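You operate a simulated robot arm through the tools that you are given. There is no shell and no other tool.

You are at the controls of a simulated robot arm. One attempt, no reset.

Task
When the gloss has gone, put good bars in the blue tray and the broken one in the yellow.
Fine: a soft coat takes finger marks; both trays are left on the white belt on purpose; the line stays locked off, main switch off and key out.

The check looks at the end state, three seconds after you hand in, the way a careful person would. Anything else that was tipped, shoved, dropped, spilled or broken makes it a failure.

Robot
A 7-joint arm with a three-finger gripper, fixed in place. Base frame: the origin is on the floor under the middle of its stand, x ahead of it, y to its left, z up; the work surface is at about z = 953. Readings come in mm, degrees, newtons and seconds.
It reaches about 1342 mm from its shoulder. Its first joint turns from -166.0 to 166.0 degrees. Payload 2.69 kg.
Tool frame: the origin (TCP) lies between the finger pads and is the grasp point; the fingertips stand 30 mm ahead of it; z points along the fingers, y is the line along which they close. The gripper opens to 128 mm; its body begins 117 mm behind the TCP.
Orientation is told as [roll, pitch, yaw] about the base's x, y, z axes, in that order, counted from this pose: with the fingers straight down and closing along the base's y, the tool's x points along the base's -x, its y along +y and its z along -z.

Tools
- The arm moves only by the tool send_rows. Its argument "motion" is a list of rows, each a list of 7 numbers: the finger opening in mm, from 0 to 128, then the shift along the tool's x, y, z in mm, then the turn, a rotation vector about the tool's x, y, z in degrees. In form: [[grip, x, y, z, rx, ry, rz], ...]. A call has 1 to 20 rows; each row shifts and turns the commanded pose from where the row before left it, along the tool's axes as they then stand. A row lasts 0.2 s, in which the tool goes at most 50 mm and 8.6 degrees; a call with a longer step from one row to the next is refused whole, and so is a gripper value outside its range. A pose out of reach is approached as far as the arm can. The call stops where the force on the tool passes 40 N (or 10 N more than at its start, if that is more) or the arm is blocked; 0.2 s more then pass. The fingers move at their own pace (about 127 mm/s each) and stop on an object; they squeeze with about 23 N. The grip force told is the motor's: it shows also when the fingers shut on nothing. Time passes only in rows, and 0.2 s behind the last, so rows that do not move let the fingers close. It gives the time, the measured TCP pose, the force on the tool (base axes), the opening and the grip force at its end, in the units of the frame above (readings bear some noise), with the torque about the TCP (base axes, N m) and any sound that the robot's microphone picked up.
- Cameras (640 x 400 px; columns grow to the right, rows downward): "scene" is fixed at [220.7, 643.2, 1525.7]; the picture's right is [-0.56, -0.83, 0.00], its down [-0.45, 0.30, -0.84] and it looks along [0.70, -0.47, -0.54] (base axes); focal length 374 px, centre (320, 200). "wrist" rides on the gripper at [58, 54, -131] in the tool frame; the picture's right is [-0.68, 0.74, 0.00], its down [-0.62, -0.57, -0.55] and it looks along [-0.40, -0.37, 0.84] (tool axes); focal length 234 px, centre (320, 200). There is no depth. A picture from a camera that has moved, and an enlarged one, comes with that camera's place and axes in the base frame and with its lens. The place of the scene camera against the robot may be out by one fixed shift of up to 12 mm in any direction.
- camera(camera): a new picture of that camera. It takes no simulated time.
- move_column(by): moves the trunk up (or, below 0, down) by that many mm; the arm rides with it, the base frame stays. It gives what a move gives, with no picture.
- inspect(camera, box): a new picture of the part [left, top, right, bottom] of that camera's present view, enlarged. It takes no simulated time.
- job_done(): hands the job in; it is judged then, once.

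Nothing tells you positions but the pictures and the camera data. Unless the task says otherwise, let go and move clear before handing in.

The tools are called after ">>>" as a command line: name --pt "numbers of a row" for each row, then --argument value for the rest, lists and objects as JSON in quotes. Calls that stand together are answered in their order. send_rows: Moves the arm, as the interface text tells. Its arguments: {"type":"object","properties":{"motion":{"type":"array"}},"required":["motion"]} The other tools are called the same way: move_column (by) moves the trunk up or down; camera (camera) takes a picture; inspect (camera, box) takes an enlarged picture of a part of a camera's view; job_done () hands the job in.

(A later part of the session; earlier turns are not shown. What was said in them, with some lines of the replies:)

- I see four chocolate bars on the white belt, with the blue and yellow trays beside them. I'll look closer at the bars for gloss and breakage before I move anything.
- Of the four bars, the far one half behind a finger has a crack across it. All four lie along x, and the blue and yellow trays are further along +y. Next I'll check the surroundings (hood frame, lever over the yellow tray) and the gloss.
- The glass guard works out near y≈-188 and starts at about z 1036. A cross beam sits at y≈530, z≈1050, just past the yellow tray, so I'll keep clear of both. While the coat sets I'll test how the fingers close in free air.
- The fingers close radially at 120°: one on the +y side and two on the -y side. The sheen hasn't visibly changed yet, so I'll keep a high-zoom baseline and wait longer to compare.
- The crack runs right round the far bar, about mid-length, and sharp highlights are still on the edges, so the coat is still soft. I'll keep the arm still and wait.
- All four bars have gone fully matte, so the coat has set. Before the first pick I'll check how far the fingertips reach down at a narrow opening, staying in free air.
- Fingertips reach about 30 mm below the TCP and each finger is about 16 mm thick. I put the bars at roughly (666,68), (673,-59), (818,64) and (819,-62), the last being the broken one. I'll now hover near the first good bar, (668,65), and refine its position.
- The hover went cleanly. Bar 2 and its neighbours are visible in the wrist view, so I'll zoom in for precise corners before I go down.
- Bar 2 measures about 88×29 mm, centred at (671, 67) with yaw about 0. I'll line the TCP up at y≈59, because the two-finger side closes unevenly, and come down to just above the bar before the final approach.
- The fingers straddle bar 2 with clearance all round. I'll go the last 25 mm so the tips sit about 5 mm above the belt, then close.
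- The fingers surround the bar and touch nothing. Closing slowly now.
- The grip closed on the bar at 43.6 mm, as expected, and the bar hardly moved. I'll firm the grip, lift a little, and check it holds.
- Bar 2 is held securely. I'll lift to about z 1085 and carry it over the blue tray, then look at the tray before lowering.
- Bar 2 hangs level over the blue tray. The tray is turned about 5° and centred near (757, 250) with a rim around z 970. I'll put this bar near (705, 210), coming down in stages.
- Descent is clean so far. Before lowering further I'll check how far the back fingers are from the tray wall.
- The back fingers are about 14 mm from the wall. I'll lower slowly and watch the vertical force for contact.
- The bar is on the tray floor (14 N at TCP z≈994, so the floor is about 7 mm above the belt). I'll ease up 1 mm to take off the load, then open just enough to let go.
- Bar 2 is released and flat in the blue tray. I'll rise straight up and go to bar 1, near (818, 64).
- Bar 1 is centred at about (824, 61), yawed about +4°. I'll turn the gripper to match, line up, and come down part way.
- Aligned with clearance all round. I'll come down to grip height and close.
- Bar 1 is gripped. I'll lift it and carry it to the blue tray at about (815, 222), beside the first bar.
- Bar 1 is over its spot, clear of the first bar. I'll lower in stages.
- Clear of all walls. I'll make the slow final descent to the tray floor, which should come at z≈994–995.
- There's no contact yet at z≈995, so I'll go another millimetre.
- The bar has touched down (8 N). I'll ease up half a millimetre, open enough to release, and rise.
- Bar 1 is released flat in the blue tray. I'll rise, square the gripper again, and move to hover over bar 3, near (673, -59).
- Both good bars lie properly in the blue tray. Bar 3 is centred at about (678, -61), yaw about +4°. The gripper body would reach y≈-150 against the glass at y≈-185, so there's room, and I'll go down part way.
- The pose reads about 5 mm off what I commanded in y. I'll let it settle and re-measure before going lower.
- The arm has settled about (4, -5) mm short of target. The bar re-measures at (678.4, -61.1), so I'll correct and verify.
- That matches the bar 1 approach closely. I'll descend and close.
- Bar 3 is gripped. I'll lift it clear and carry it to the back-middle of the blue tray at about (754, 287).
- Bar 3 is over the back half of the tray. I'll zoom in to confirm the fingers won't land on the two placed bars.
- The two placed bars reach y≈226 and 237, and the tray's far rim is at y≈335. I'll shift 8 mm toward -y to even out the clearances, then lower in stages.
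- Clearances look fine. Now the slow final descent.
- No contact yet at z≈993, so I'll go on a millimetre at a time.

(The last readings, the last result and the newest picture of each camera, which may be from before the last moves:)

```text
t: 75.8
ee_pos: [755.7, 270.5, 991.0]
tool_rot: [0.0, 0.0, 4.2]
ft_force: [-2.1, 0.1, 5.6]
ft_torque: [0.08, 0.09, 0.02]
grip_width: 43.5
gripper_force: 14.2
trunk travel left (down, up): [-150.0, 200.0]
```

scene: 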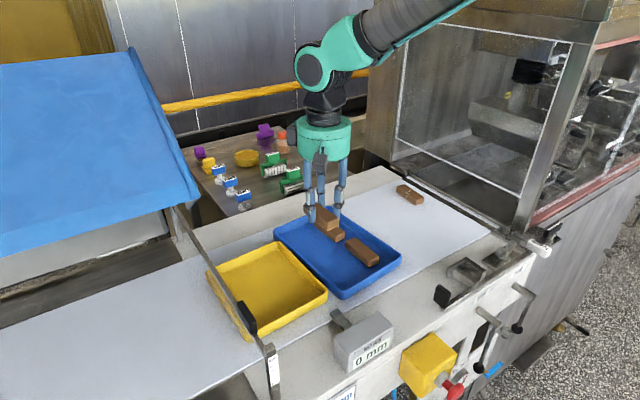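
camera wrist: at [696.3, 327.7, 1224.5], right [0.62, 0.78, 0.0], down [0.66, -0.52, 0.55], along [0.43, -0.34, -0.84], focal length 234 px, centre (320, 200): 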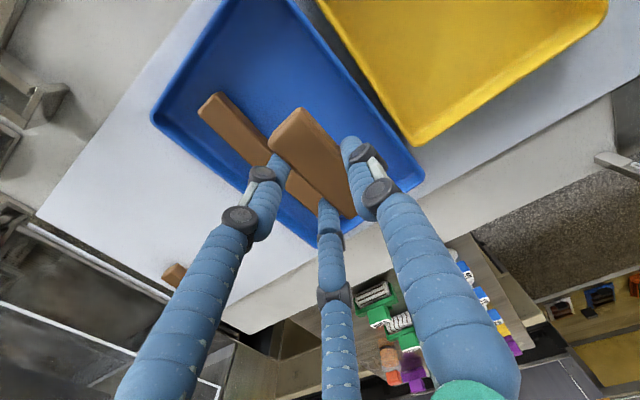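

It's down (5.6 N). I'll release with a small opening and check.

>>> send_rows --pt "10 0 0 -0.5 0 0 0" --pt "44 0 0 0 0 0 0" --pt "47 0 0 0 0 0 0" --pt "50 0 0 0 0 0 0" --pt "53 0 0 0 0 0 0" --pt "55 0 0 0 0 0 0" --pt "55 0 0 0 0 0 0"

>>> inspect --camera "scene" --box '[300, 190, 390, 270]'

>>> inspect --camera "wrist" --box '[140, 50, 440, 260]'

```text
t: 77.4
ee_pos: [754.2, 270.4, 991.5]
tool_rot: [-0.1, 0.0, 4.2]
ft_force: [0.6, -0.8, -1.2]
ft_torque: [0.04, -0.02, -0.01]
grip_width: 55.1
gripper_force: 0.1
trunk travel left (down, up): [-150.0, 200.0]
```

```text
5.00 times, centred on (345, 230) of scene
camera zoom: at [220.7, 643.2, 1525.7], right [-0.56, -0.83, 0.0], down [-0.45, 0.3, -0.84], along [0.7, -0.47, -0.54], focal length 1871 px, centre (195, 50)
```

zoom: 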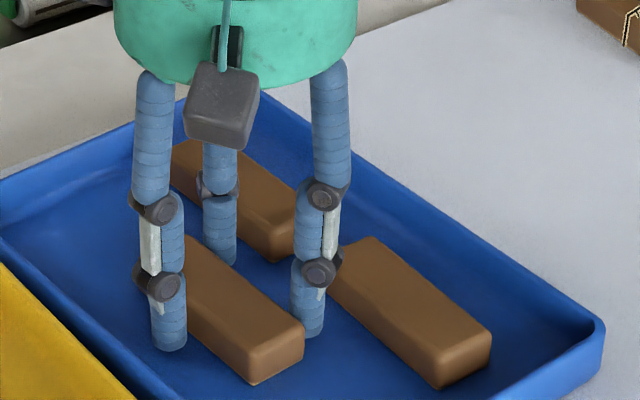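

```text
1.90 times, centred on (290, 155) of wrist
camera zoom: at [692.4, 318.8, 1123.0], right [0.62, 0.78, 0.0], down [0.66, -0.52, 0.55], along [0.43, -0.34, -0.84], focal length 446 px, centre (377, 286)
```

zoom: 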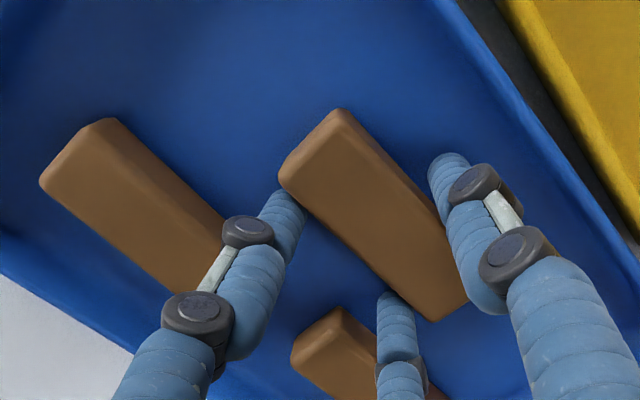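

Bar 3 is released cleanly and all three good bars are in the blue tray. I'll rise, square up, and move to hover over the broken bar near (820, -62).

>>> send_rows --pt "55 0 0 -15 0 0 0" --pt "55 0 0 -40 0 0 0" --pt "55 0 0 -45 0 0 0" --pt "55 0 0 -30 0 0 4.2" --pt "70 -7.5 -37.8 0 0 0 0" --pt "80 -7.5 -37.8 0 0 0 0" --pt "90 -7.5 -37.8 0 0 0 0" --pt "90 -7.5 -37.8 0 0 0 0" --pt "90 -7.5 -37.8 0 0 0 0" --pt "90 -7.5 -37.8 0 0 0 0" --pt "90 -7.5 -37.8 0 0 0 0" --pt "90 -7.5 -37.8 0 0 0 0" --pt "90 -7.5 -37.6 0 0 0 0" --pt "90 0 0 0 0 0 0" --pt "90 0 0 0 0 0 0"

>>> camera --camera "wrist"

>>> camera --camera "scene"

>>> inspect --camera "wrist" --box '[280, 80, 376, 170]'

```text
t: 80.6
ee_pos: [822.4, -70.9, 1123.8]
tool_rot: [-0.1, 0.0, 0.0]
ft_force: [0.0, 0.4, 0.2]
ft_torque: [-0.03, 0.02, 0.01]
grip_width: 90.3
gripper_force: 0.1
trunk travel left (down, up): [-150.0, 200.0]
```

```text
taken
camera wrist: at [763.8, -18.6, 1253.4], right [0.68, 0.74, 0.0], down [0.62, -0.57, 0.55], along [0.4, -0.37, -0.84], focal length 234 px, centre (320, 200)
```

wrist: 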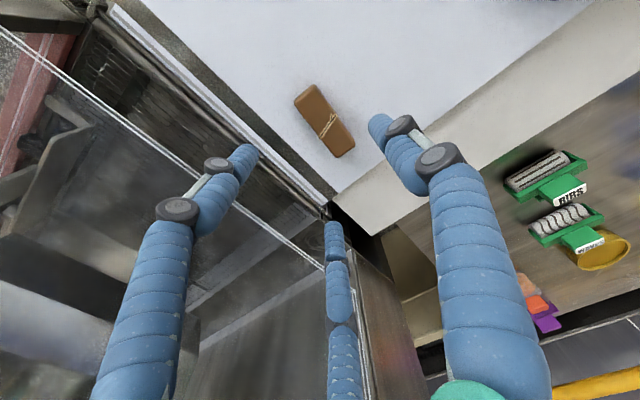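

```text
taken
```

scene: 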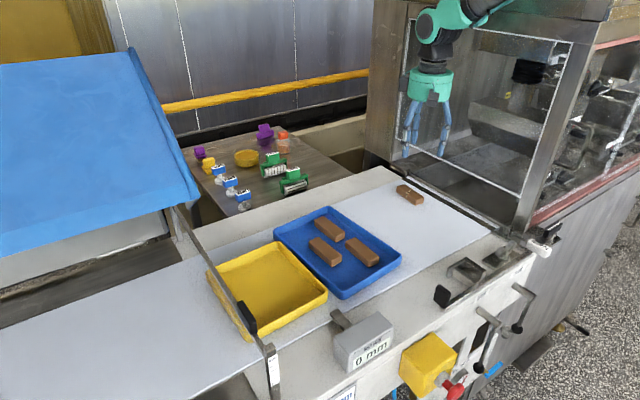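

```text
4.44 times, centred on (328, 125) of wrist
camera zoom: at [763.8, -18.6, 1253.4], right [0.68, 0.74, 0.0], down [0.62, -0.57, 0.55], along [0.4, -0.37, -0.84], focal length 1041 px, centre (284, 533)
```

zoom: 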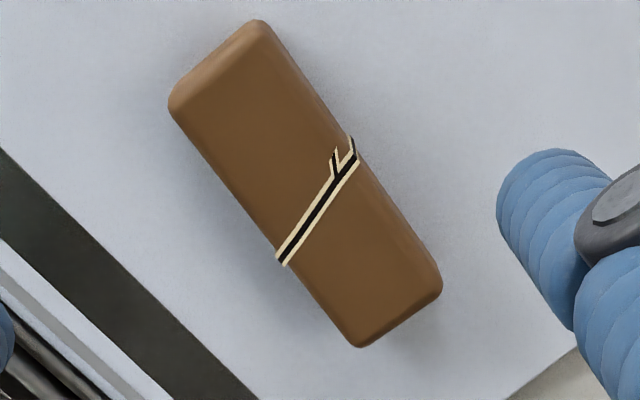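

All three good bars are in the blue tray. The broken bar is centred at about (826, -66), yawed about -5.6°. I'll align to it with a narrower opening and come down part way.

>>> send_rows --pt "82 -3 -2.2 20 0 0 0" --pt "82 0 0 20 0 0 5.6" --pt "82 0 0 35 0 0 0" --pt "82 0 0 35 0 0 0" --pt "82 0 0 0 0 0 0" --pt "82 0 0 0 0 0 0" --pt "82 0 0 0 0 0 0"

>>> inspect --camera "wrist" --box '[200, 70, 440, 270]'

>>> inspect --camera "scene" --box '[360, 80, 480, 220]'

```text
t: 82.2
ee_pos: [828.8, -73.4, 1013.9]
tool_rot: [0.0, 0.0, -5.5]
ft_force: [-0.9, -0.2, 0.5]
ft_torque: [0.08, -0.02, 0.0]
grip_width: 82.2
gripper_force: 0.1
trunk travel left (down, up): [-150.0, 200.0]
```

```text
2.00 times, centred on (320, 170) of wrist
camera zoom: at [774.2, -15.5, 1144.4], right [0.75, 0.67, 0.0], down [0.56, -0.62, 0.55], along [0.37, -0.41, -0.84], focal length 468 px, centre (320, 260)
```

zoom: 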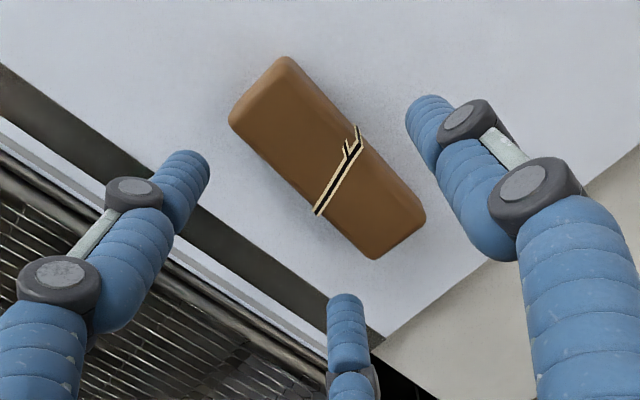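

```text
2.86 times, centred on (420, 150) of scene
camera zoom: at [220.7, 643.2, 1525.7], right [-0.56, -0.83, 0.0], down [-0.45, 0.3, -0.84], along [0.7, -0.47, -0.54], focal length 1069 px, centre (34, 343)
```

zoom: 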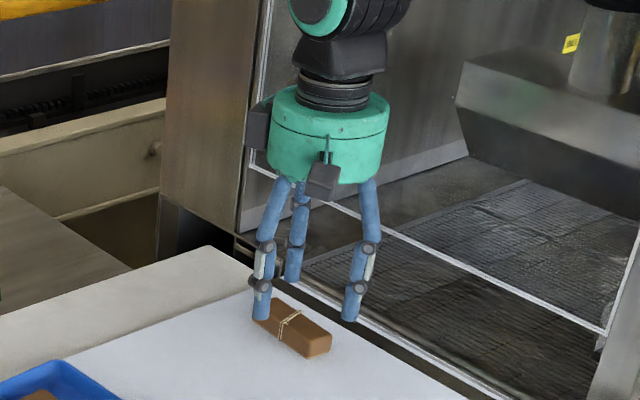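

Alignment matches the earlier picks and the glass is clear. I'll descend and close gently on the broken bar.

>>> send_rows --pt "82 0 0 13 0 0 0" --pt "82 0 0 12 0 0 0" --pt "76 0 0 0 0 0 0" --pt "68 0 0 0 0 0 0" --pt "62 0 0 0 0 0 0" --pt "55 0 0 0 0 0 0" --pt "50 0 0 0 0 0 0" --pt "46 0 0 0 0 0 0" --pt "42 0 0 0 0 0 0" --pt "36 0 0 0 0 0 0" --pt "28 0 0 0 0 0 0" --pt "18 0 0 0 0 0 0" --pt "10 0 0 0 0 0 0" --pt "10 0 0 0 0 0 0"

>>> inspect --camera "wrist" --box '[200, 70, 440, 270]'

>>> inspect --camera "scene" --box '[370, 130, 460, 220]'

```text
t: 85.2
ee_pos: [826.7, -73.0, 988.1]
tool_rot: [-0.1, 0.1, -5.6]
ft_force: [-1.1, 0.3, 0.6]
ft_torque: [0.0, -0.02, -0.03]
grip_width: 43.6
gripper_force: 13.5
trunk travel left (down, up): [-150.0, 200.0]
```

```text
2.00 times, centred on (320, 170) of wrist
camera zoom: at [773.7, -15.5, 1119.2], right [0.75, 0.67, 0.0], down [0.56, -0.62, 0.55], along [0.37, -0.41, -0.84], focal length 468 px, centre (320, 260)
```

zoom: 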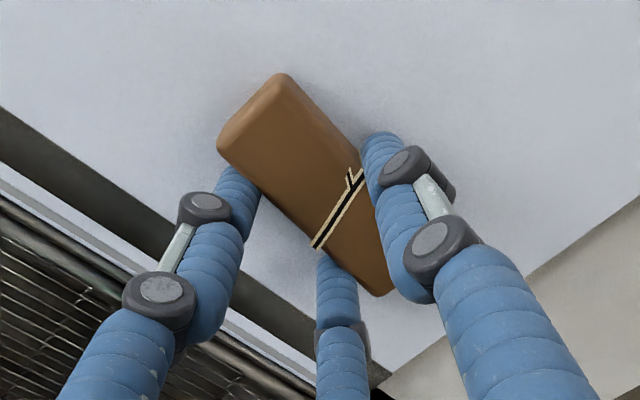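

```text
4.44 times, centred on (415, 175) of scene
camera zoom: at [220.7, 643.2, 1525.7], right [-0.56, -0.83, 0.0], down [-0.45, 0.3, -0.84], along [0.7, -0.47, -0.54], focal length 1663 px, centre (-102, 311)
```

zoom: 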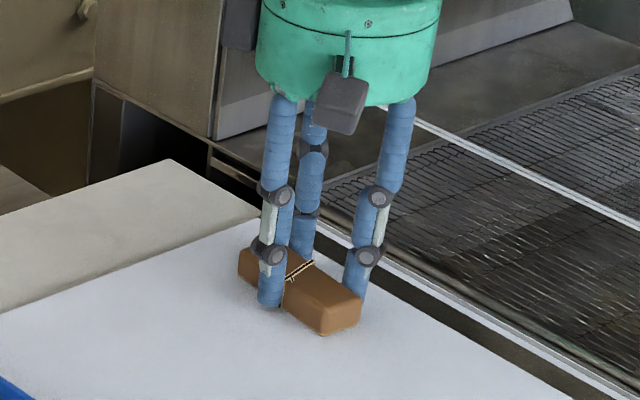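

Gripped. I'll lift it a little first to make sure it comes up in one piece.

>>> send_rows --pt "10 0 0 -4 0 0 0" --pt "10 0 0 -8 0 0 0" --pt "10 0 0 -12 0 0 0" --pt "10 0 0 -16 0 0 0" --pt "10 0 0 0 0 0 0"

>>> inspect --camera "scene" --box '[370, 120, 460, 210]'

>>> inspect --camera "wrist" --box '[200, 70, 440, 270]'

```text
t: 86.4
ee_pos: [823.9, -70.5, 1028.9]
tool_rot: [0.0, 0.0, -5.7]
ft_force: [0.0, 0.1, -0.8]
ft_torque: [-0.03, 0.01, 0.01]
grip_width: 43.7
gripper_force: 14.0
trunk travel left (down, up): [-150.0, 200.0]
```

```text
4.44 times, centred on (415, 165) of scene
camera zoom: at [220.7, 643.2, 1525.7], right [-0.56, -0.83, 0.0], down [-0.45, 0.3, -0.84], along [0.7, -0.47, -0.54], focal length 1663 px, centre (-102, 356)
```

zoom: 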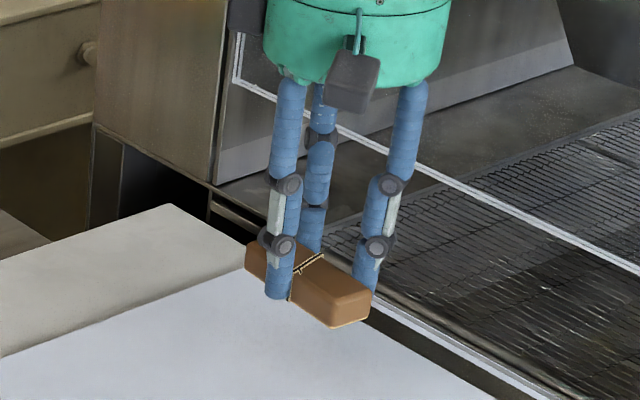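

```text
2.00 times, centred on (320, 170) of wrist
camera zoom: at [771.0, -12.7, 1159.1], right [0.74, 0.67, 0.0], down [0.56, -0.62, 0.55], along [0.37, -0.41, -0.84], focal length 468 px, centre (320, 260)
```

zoom: 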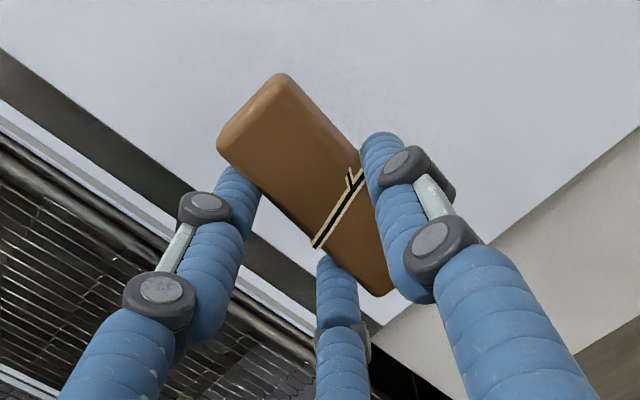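

The broken bar came up in one piece. I'll lift higher, square up, and carry it over to the yellow tray at about (737, 415), well short of the cross beam at y≈530.

>>> send_rows --pt "10 0 0 -35 0 0 0" --pt "10 0 0 -36 0 0 0" --pt "10 0 0 0 0 0 -5.6" --pt "10 7.4 30 0 0 0 0" --pt "10 7.4 40 0 0 0 0" --pt "10 7.4 40 0 0 0 0" --pt "10 7.4 40 0 0 0 0" --pt "10 7.4 40 0 0 0 0" --pt "10 7.4 40 0 0 0 0" --pt "10 7.4 40 0 0 0 0" --pt "10 7.4 40 0 0 0 0" --pt "10 7.4 40 0 0 0 0" --pt "10 7.4 30 0 0 0 0" --pt "10 0 0 0 0 0 0" --pt "10 0 0 0 0 0 0"

>>> camera --camera "wrist"

>>> camera --camera "scene"

```text
t: 89.6
ee_pos: [749.2, 307.8, 1096.9]
tool_rot: [0.1, 0.0, 0.0]
ft_force: [-1.2, -0.4, -0.9]
ft_torque: [0.01, -0.05, 0.0]
grip_width: 43.5
gripper_force: 14.1
trunk travel left (down, up): [-150.0, 200.0]
```

```text
taken
camera wrist: at [691.5, 361.5, 1227.7], right [0.68, 0.74, 0.0], down [0.62, -0.57, 0.55], along [0.4, -0.37, -0.84], focal length 234 px, centre (320, 200)
```

wrist: 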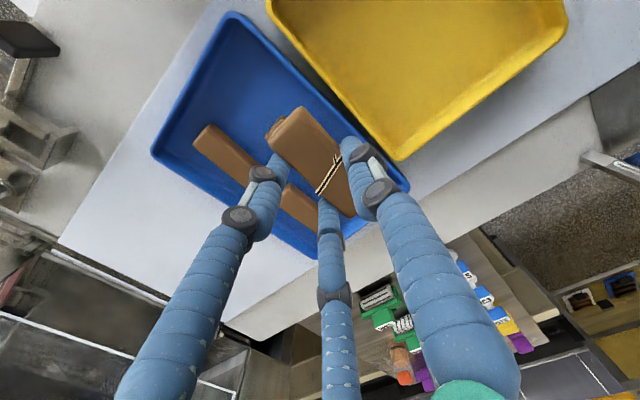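

```text
taken
```

scene: 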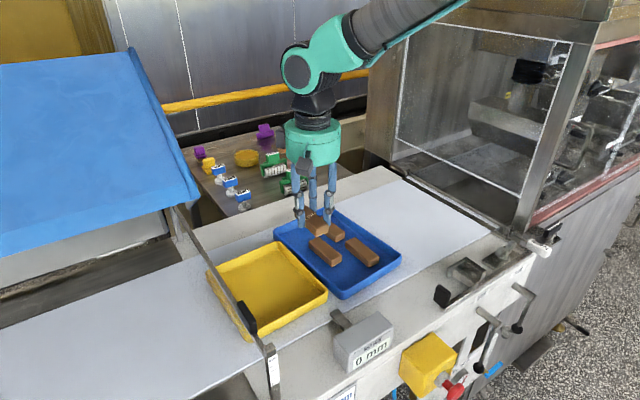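

The yellow tray spans about x 637–832, y 354–531. I'll move the broken bar over (737, 415).

>>> send_rows --pt "10 4.4 33 0 0 0 0" --pt "10 4.4 33 0 0 0 0" --pt "10 4.4 32 0 0 0 0" --pt "10 0 0 0 0 0 0" --pt "10 0 0 0 0 0 0"

>>> camera --camera "wrist"

>>> inspect --camera "scene" --box '[180, 100, 380, 350]'

```text
t: 90.8
ee_pos: [740.1, 405.5, 1094.6]
tool_rot: [0.0, 0.0, 0.0]
ft_force: [-0.4, -0.2, 0.2]
ft_torque: [-0.04, -0.04, -0.01]
grip_width: 43.4
gripper_force: 13.9
trunk travel left (down, up): [-150.0, 200.0]
```

```text
taken
camera wrist: at [680.7, 458.3, 1226.9], right [0.68, 0.74, 0.0], down [0.62, -0.57, 0.55], along [0.4, -0.37, -0.84], focal length 234 px, centre (320, 200)
```

wrist: 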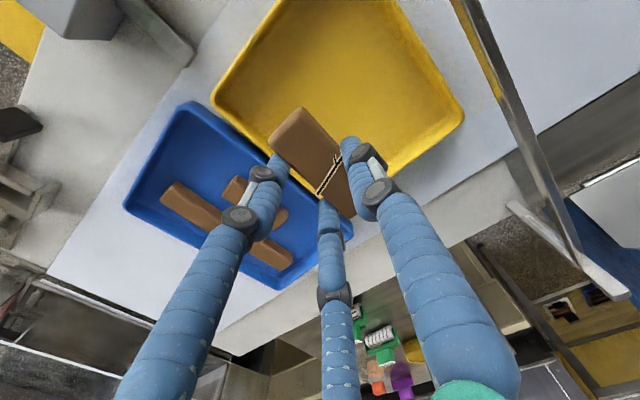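

```text
1.60 times, centred on (280, 225) of scene
camera zoom: at [220.7, 643.2, 1525.7], right [-0.56, -0.83, 0.0], down [-0.45, 0.3, -0.84], along [0.7, -0.47, -0.54], focal length 599 px, centre (384, 160)
```

zoom: 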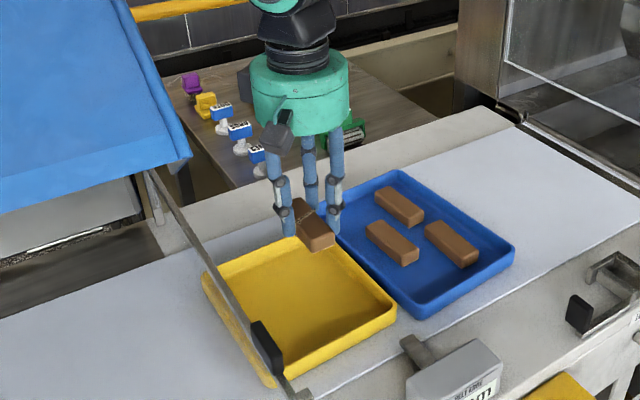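

The bar is over the yellow tray, with the beam at y≈528 well clear of the gripper. Lowering in stages.

>>> send_rows --pt "10 0 2 30 0 0 0" --pt "10 0 2 30 0 0 0" --pt "10 0 0 20 0 0 0" --pt "10 0 0 10 0 0 0" --pt "10 0 0 0 0 0 0" --pt "10 0 0 0 0 0 0"

>>> inspect --camera "wrist" --box '[160, 50, 460, 260]'

>>> inspect --camera "scene" --box '[200, 170, 340, 330]'

```text
t: 92.2
ee_pos: [739.3, 410.8, 1007.7]
tool_rot: [0.0, -0.1, 0.1]
ft_force: [0.8, 0.8, -0.5]
ft_torque: [0.04, 0.02, -0.02]
grip_width: 43.4
gripper_force: 13.6
trunk travel left (down, up): [-150.0, 200.0]
```

```text
1.90 times, centred on (310, 155) of wrist
camera zoom: at [679.9, 463.3, 1137.8], right [0.68, 0.74, 0.0], down [0.62, -0.57, 0.55], along [0.4, -0.37, -0.84], focal length 446 px, centre (339, 286)
```

zoom: 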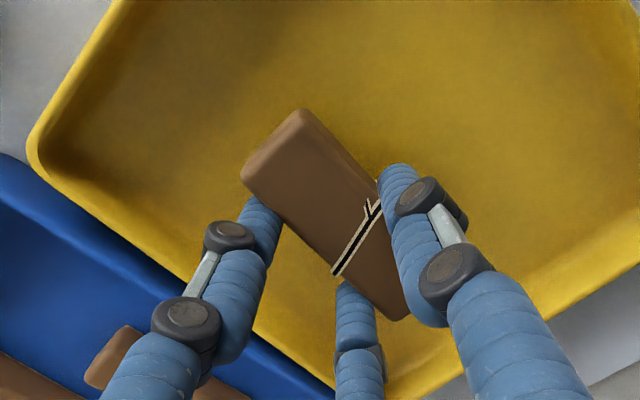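

```text
2.50 times, centred on (270, 250) of scene
camera zoom: at [220.7, 643.2, 1525.7], right [-0.56, -0.83, 0.0], down [-0.45, 0.3, -0.84], along [0.7, -0.47, -0.54], focal length 936 px, centre (445, 75)
```

zoom: 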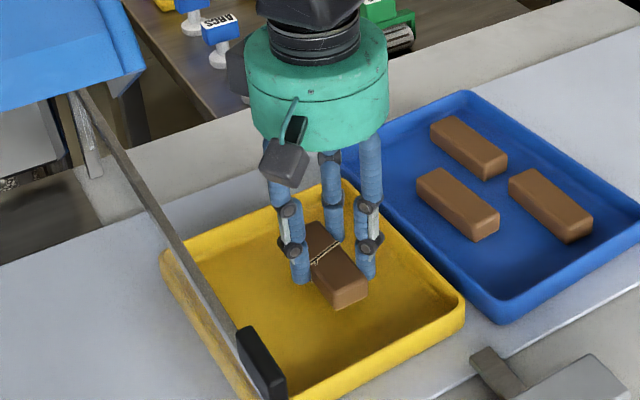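

Well inside the yellow tray. Final slow descent.

>>> send_rows --pt "10 0 0 5 0 0 0" --pt "10 0 0 3 0 0 0" --pt "10 0 0 2 0 0 0" --pt "10 0 0 0 0 0 0"

>>> send_rows --pt "10 0 0 1 0 0 0" --pt "10 0 0 0 0 0 0"

```text
t: 93.2
ee_pos: [739.0, 409.4, 998.6]
tool_rot: [0.0, 0.1, 0.0]
ft_force: [0.8, 0.0, -0.6]
ft_torque: [-0.01, 0.01, -0.04]
grip_width: 43.6
gripper_force: 13.9
trunk travel left (down, up): [-150.0, 200.0]
```

```text
t: 93.8
ee_pos: [739.5, 410.6, 997.1]
tool_rot: [-0.1, 0.0, 0.0]
ft_force: [0.9, 0.0, 0.3]
ft_torque: [0.02, 0.01, 0.0]
grip_width: 43.3
gripper_force: 14.6
trunk travel left (down, up): [-150.0, 200.0]
```

>>> send_rows --pt "10 0 0 1 0 0 0" --pt "10 0 0 0 0 0 0"

>>> send_rows --pt "10 0 0 1 0 0 0" --pt "10 0 0 0 0 0 0"

```text
t: 94.4
ee_pos: [738.2, 409.5, 996.0]
tool_rot: [0.1, 0.0, 0.1]
ft_force: [0.3, -0.5, -0.8]
ft_torque: [0.03, 0.03, 0.05]
grip_width: 43.6
gripper_force: 14.3
trunk travel left (down, up): [-150.0, 200.0]
```

```text
t: 95.0
ee_pos: [738.0, 408.3, 995.1]
tool_rot: [0.0, 0.1, 0.0]
ft_force: [-0.4, 0.5, -0.3]
ft_torque: [0.01, -0.01, 0.01]
grip_width: 43.5
gripper_force: 13.7
trunk travel left (down, up): [-150.0, 200.0]
```

Still no contact at z≈995, so I'll continue a millimetre at a time.

>>> send_rows --pt "10 0 0 1 0 0 0" --pt "10 0 0 0 0 0 0"

>>> send_rows --pt "10 0 0 0.7 0 0 0" --pt "10 0 0 0 0 0 0"

```text
t: 95.6
ee_pos: [739.0, 408.6, 993.7]
tool_rot: [0.0, -0.1, -0.1]
ft_force: [0.1, 0.7, -0.8]
ft_torque: [-0.01, 0.01, 0.0]
grip_width: 43.6
gripper_force: 13.9
trunk travel left (down, up): [-150.0, 200.0]
```

```text
t: 96.2
ee_pos: [738.3, 409.2, 993.8]
tool_rot: [0.1, 0.0, -0.1]
ft_force: [0.4, -0.2, -0.9]
ft_torque: [0.01, -0.01, 0.0]
grip_width: 43.6
gripper_force: 13.7
trunk travel left (down, up): [-150.0, 200.0]
```

>>> send_rows --pt "10 0 0 0.8 0 0 0" --pt "10 0 0 0 0 0 0"

>>> inspect --camera "scene" --box '[230, 200, 330, 310]'

```text
t: 96.8
ee_pos: [739.8, 408.8, 992.5]
tool_rot: [-0.1, 0.0, -0.1]
ft_force: [-0.3, -1.2, 3.1]
ft_torque: [0.06, 0.04, 0.02]
grip_width: 43.5
gripper_force: 14.0
trunk travel left (down, up): [-150.0, 200.0]
```

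```text
3.64 times, centred on (280, 255) of scene
camera zoom: at [220.7, 643.2, 1525.7], right [-0.56, -0.83, 0.0], down [-0.45, 0.3, -0.84], along [0.7, -0.47, -0.54], focal length 1361 px, centre (466, 0)
```

zoom: 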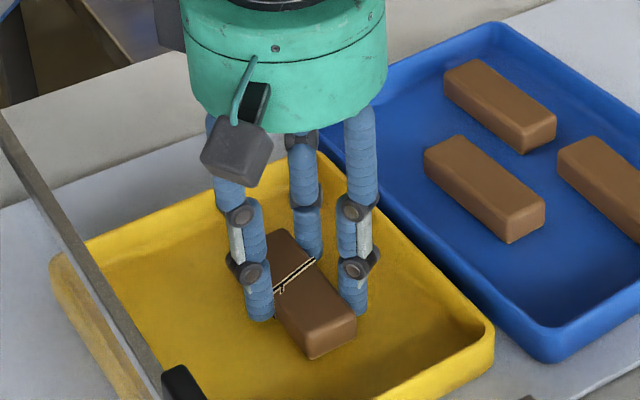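

It has just touched the floor (3 N). I'll release here.

>>> send_rows --pt "10 0 0 0.2 0 0 0" --pt "44 0 0 0 0 0 0" --pt "47 0 0 0 0 0 0" --pt "50 0 0 0 0 0 0" --pt "54 0 0 0 0 0 0" --pt "58 0 0 0 0 0 0" --pt "58 0 0 0 0 0 0"

>>> inspect --camera "scene" --box '[230, 200, 330, 310]'

>>> inspect --camera "wrist" --box '[160, 50, 460, 260]'

```text
t: 98.4
ee_pos: [737.4, 409.9, 991.5]
tool_rot: [0.0, 0.0, -0.1]
ft_force: [-0.7, -0.4, 0.4]
ft_torque: [0.01, 0.01, 0.01]
grip_width: 58.0
gripper_force: 0.1
trunk travel left (down, up): [-150.0, 200.0]
```

```text
3.64 times, centred on (280, 255) of scene
camera zoom: at [220.7, 643.2, 1525.7], right [-0.56, -0.83, 0.0], down [-0.45, 0.3, -0.84], along [0.7, -0.47, -0.54], focal length 1361 px, centre (466, 0)
```

zoom: 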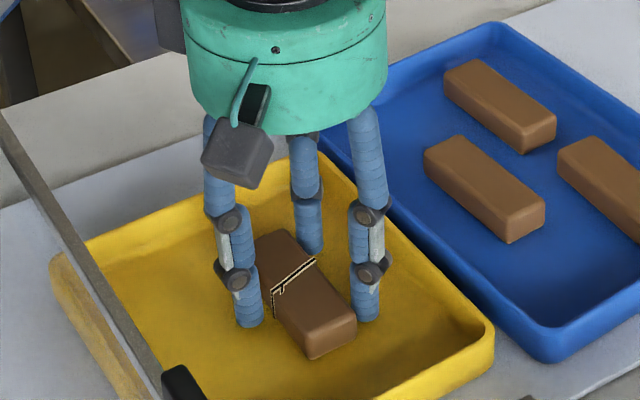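

```text
1.90 times, centred on (310, 155) of wrist
camera zoom: at [679.6, 462.0, 1123.4], right [0.68, 0.74, 0.0], down [0.62, -0.57, 0.55], along [0.4, -0.37, -0.84], focal length 446 px, centre (339, 286)
```

zoom: 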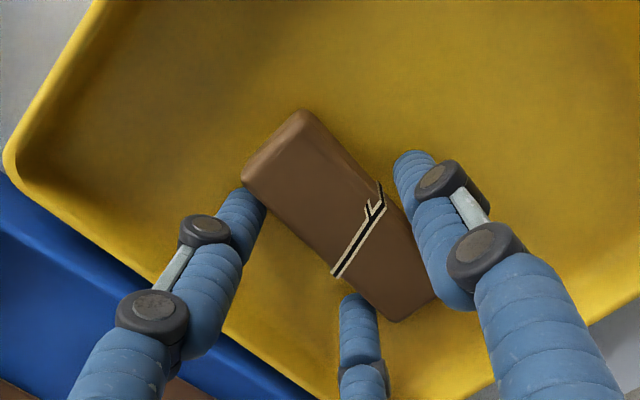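

The broken bar is released flat in the yellow tray. I'll rise straight up and move back to the starting area, clear of everything.

>>> send_rows --pt "58 0 0 -15 0 0 0" --pt "58 0 0 -40 0 0 0" --pt "58 0 0 -45 0 0 0" --pt "58 0 0 -45 0 0 0" --pt "58 0 0 -45 0 0 0" --pt "58 0 0 -40 0 0 0" --pt "58 0 0 -30 0 0 0" --pt "58 30 -30 0 0 0 0" --pt "58 30 -30 0 0 0 0" --pt "58 30 -30 0 0 0 0" --pt "58 30 -30 0 0 0 0" --pt "58 30 -30 0 0 0 0" --pt "58 30 -30 0 0 0 0" --pt "58 20 -15 0 0 0 0" --pt "58 0 0 0 0 0 0" --pt "58 0 0 0 0 0 0"

>>> camera --camera "scene"

>>> inspect --camera "scene" --box '[190, 180, 420, 350]'

>>> camera --camera "wrist"

```text
t: 101.8
ee_pos: [540.1, 213.0, 1252.7]
tool_rot: [0.0, 0.0, 0.0]
ft_force: [-0.2, 0.4, -0.2]
ft_torque: [-0.04, 0.02, -0.03]
grip_width: 58.4
gripper_force: 0.1
trunk travel left (down, up): [-150.0, 200.0]
```

```text
taken
```

scene: 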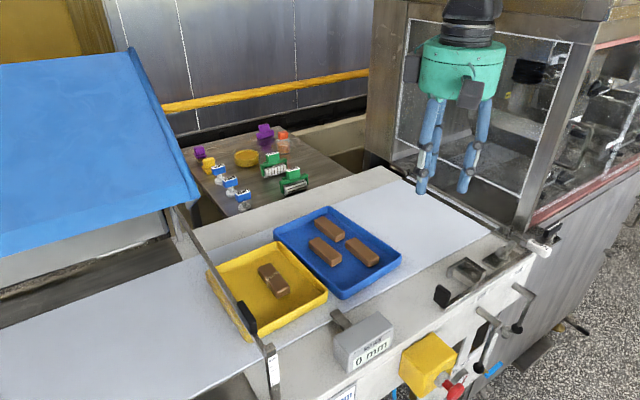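

```text
2.35 times, centred on (305, 265) of scene
camera zoom: at [220.7, 643.2, 1525.7], right [-0.56, -0.83, 0.0], down [-0.45, 0.3, -0.84], along [0.7, -0.47, -0.54], focal length 880 px, centre (355, 47)
```

zoom: 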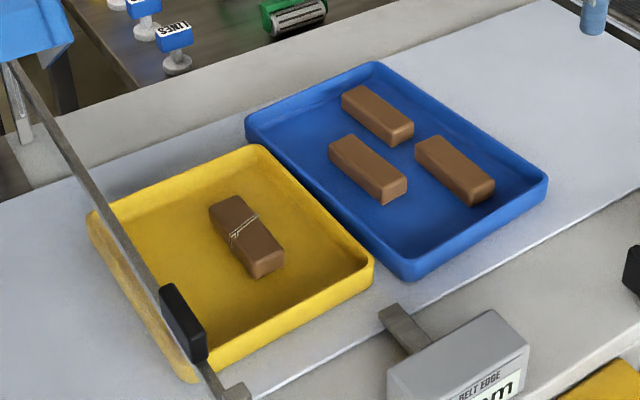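

```text
taken
camera wrist: at [480.9, 265.8, 1383.2], right [0.68, 0.74, 0.0], down [0.62, -0.57, 0.55], along [0.4, -0.37, -0.84], focal length 234 px, centre (320, 200)
```

wrist: 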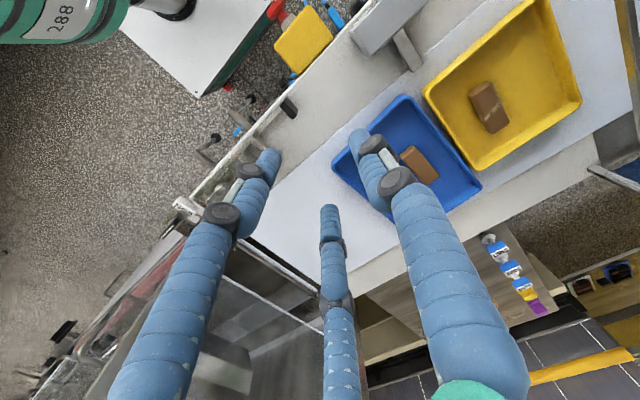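

Three good bars are in the blue tray and the broken one is in the yellow, with both trays where they started and the arm clear. One last close look before I hand in.

>>> inspect --camera "scene" --box '[300, 205, 390, 275]'

>>> inspect --camera "scene" --box '[245, 250, 305, 305]'

>>> inspect --camera "scene" --box '[320, 220, 560, 400]'

```text
5.71 times, centred on (345, 240) of scene
camera zoom: at [220.7, 643.2, 1525.7], right [-0.56, -0.83, 0.0], down [-0.45, 0.3, -0.84], along [0.7, -0.47, -0.54], focal length 2138 px, centre (177, -29)
```

zoom: 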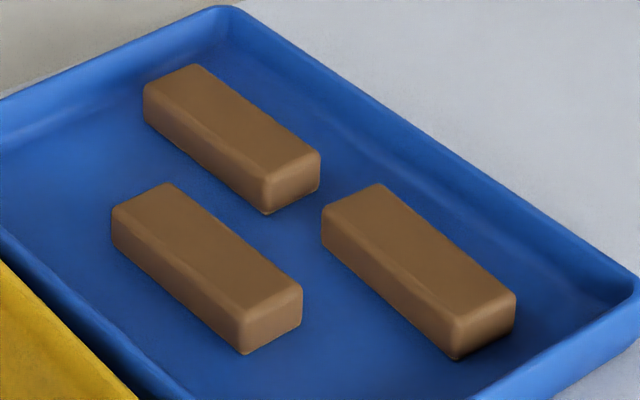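

```text
7.27 times, centred on (275, 278) of scene
camera zoom: at [220.7, 643.2, 1525.7], right [-0.56, -0.83, 0.0], down [-0.45, 0.3, -0.84], along [0.7, -0.47, -0.54], focal length 2722 px, centre (647, -364)
```

zoom: 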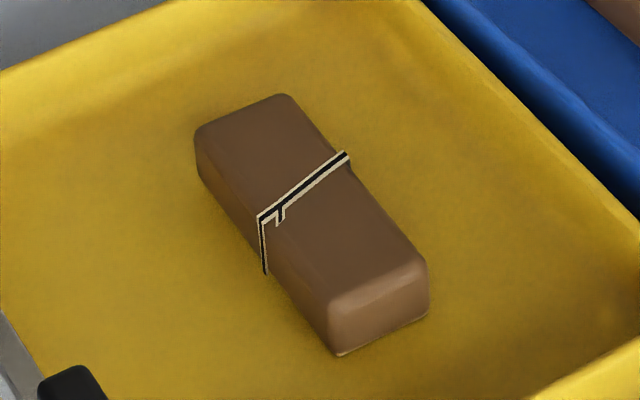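

```text
2.22 times, centred on (440, 310) of scene
camera zoom: at [220.7, 643.2, 1525.7], right [-0.56, -0.83, 0.0], down [-0.45, 0.3, -0.84], along [0.7, -0.47, -0.54], focal length 832 px, centre (53, -44)
```

zoom: 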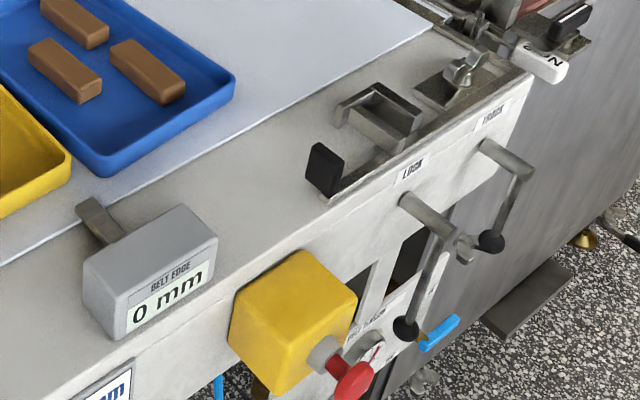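

All the bars are unmarked and flat in the right trays. The trays and line controls are untouched, the belt edge still reads 0 mm, and the arm is clear, so I'm handing in.

>>> job_done

```text
The job is handed in.
```

The three good bars are in the blue tray and the broken one is in the yellow tray. I've handed the job in, but no result has come back yet.

- **Gloss:** I waited until all four bars had gone fully matte, about 29 seconds in, before touching any of them. A close look afterwards showed no finger marks.
- **Broken bar:** it was the one at the far end with a crack right round the middle. It came up in one piece and is lying flat.
- **Trays and line:** both trays are where they were on the white belt. I didn't touch any of the line's controls, and the belt-edge gauge still reads 0 mm.
- **Arm:** it has let go and is back near its starting position, clear of everything.
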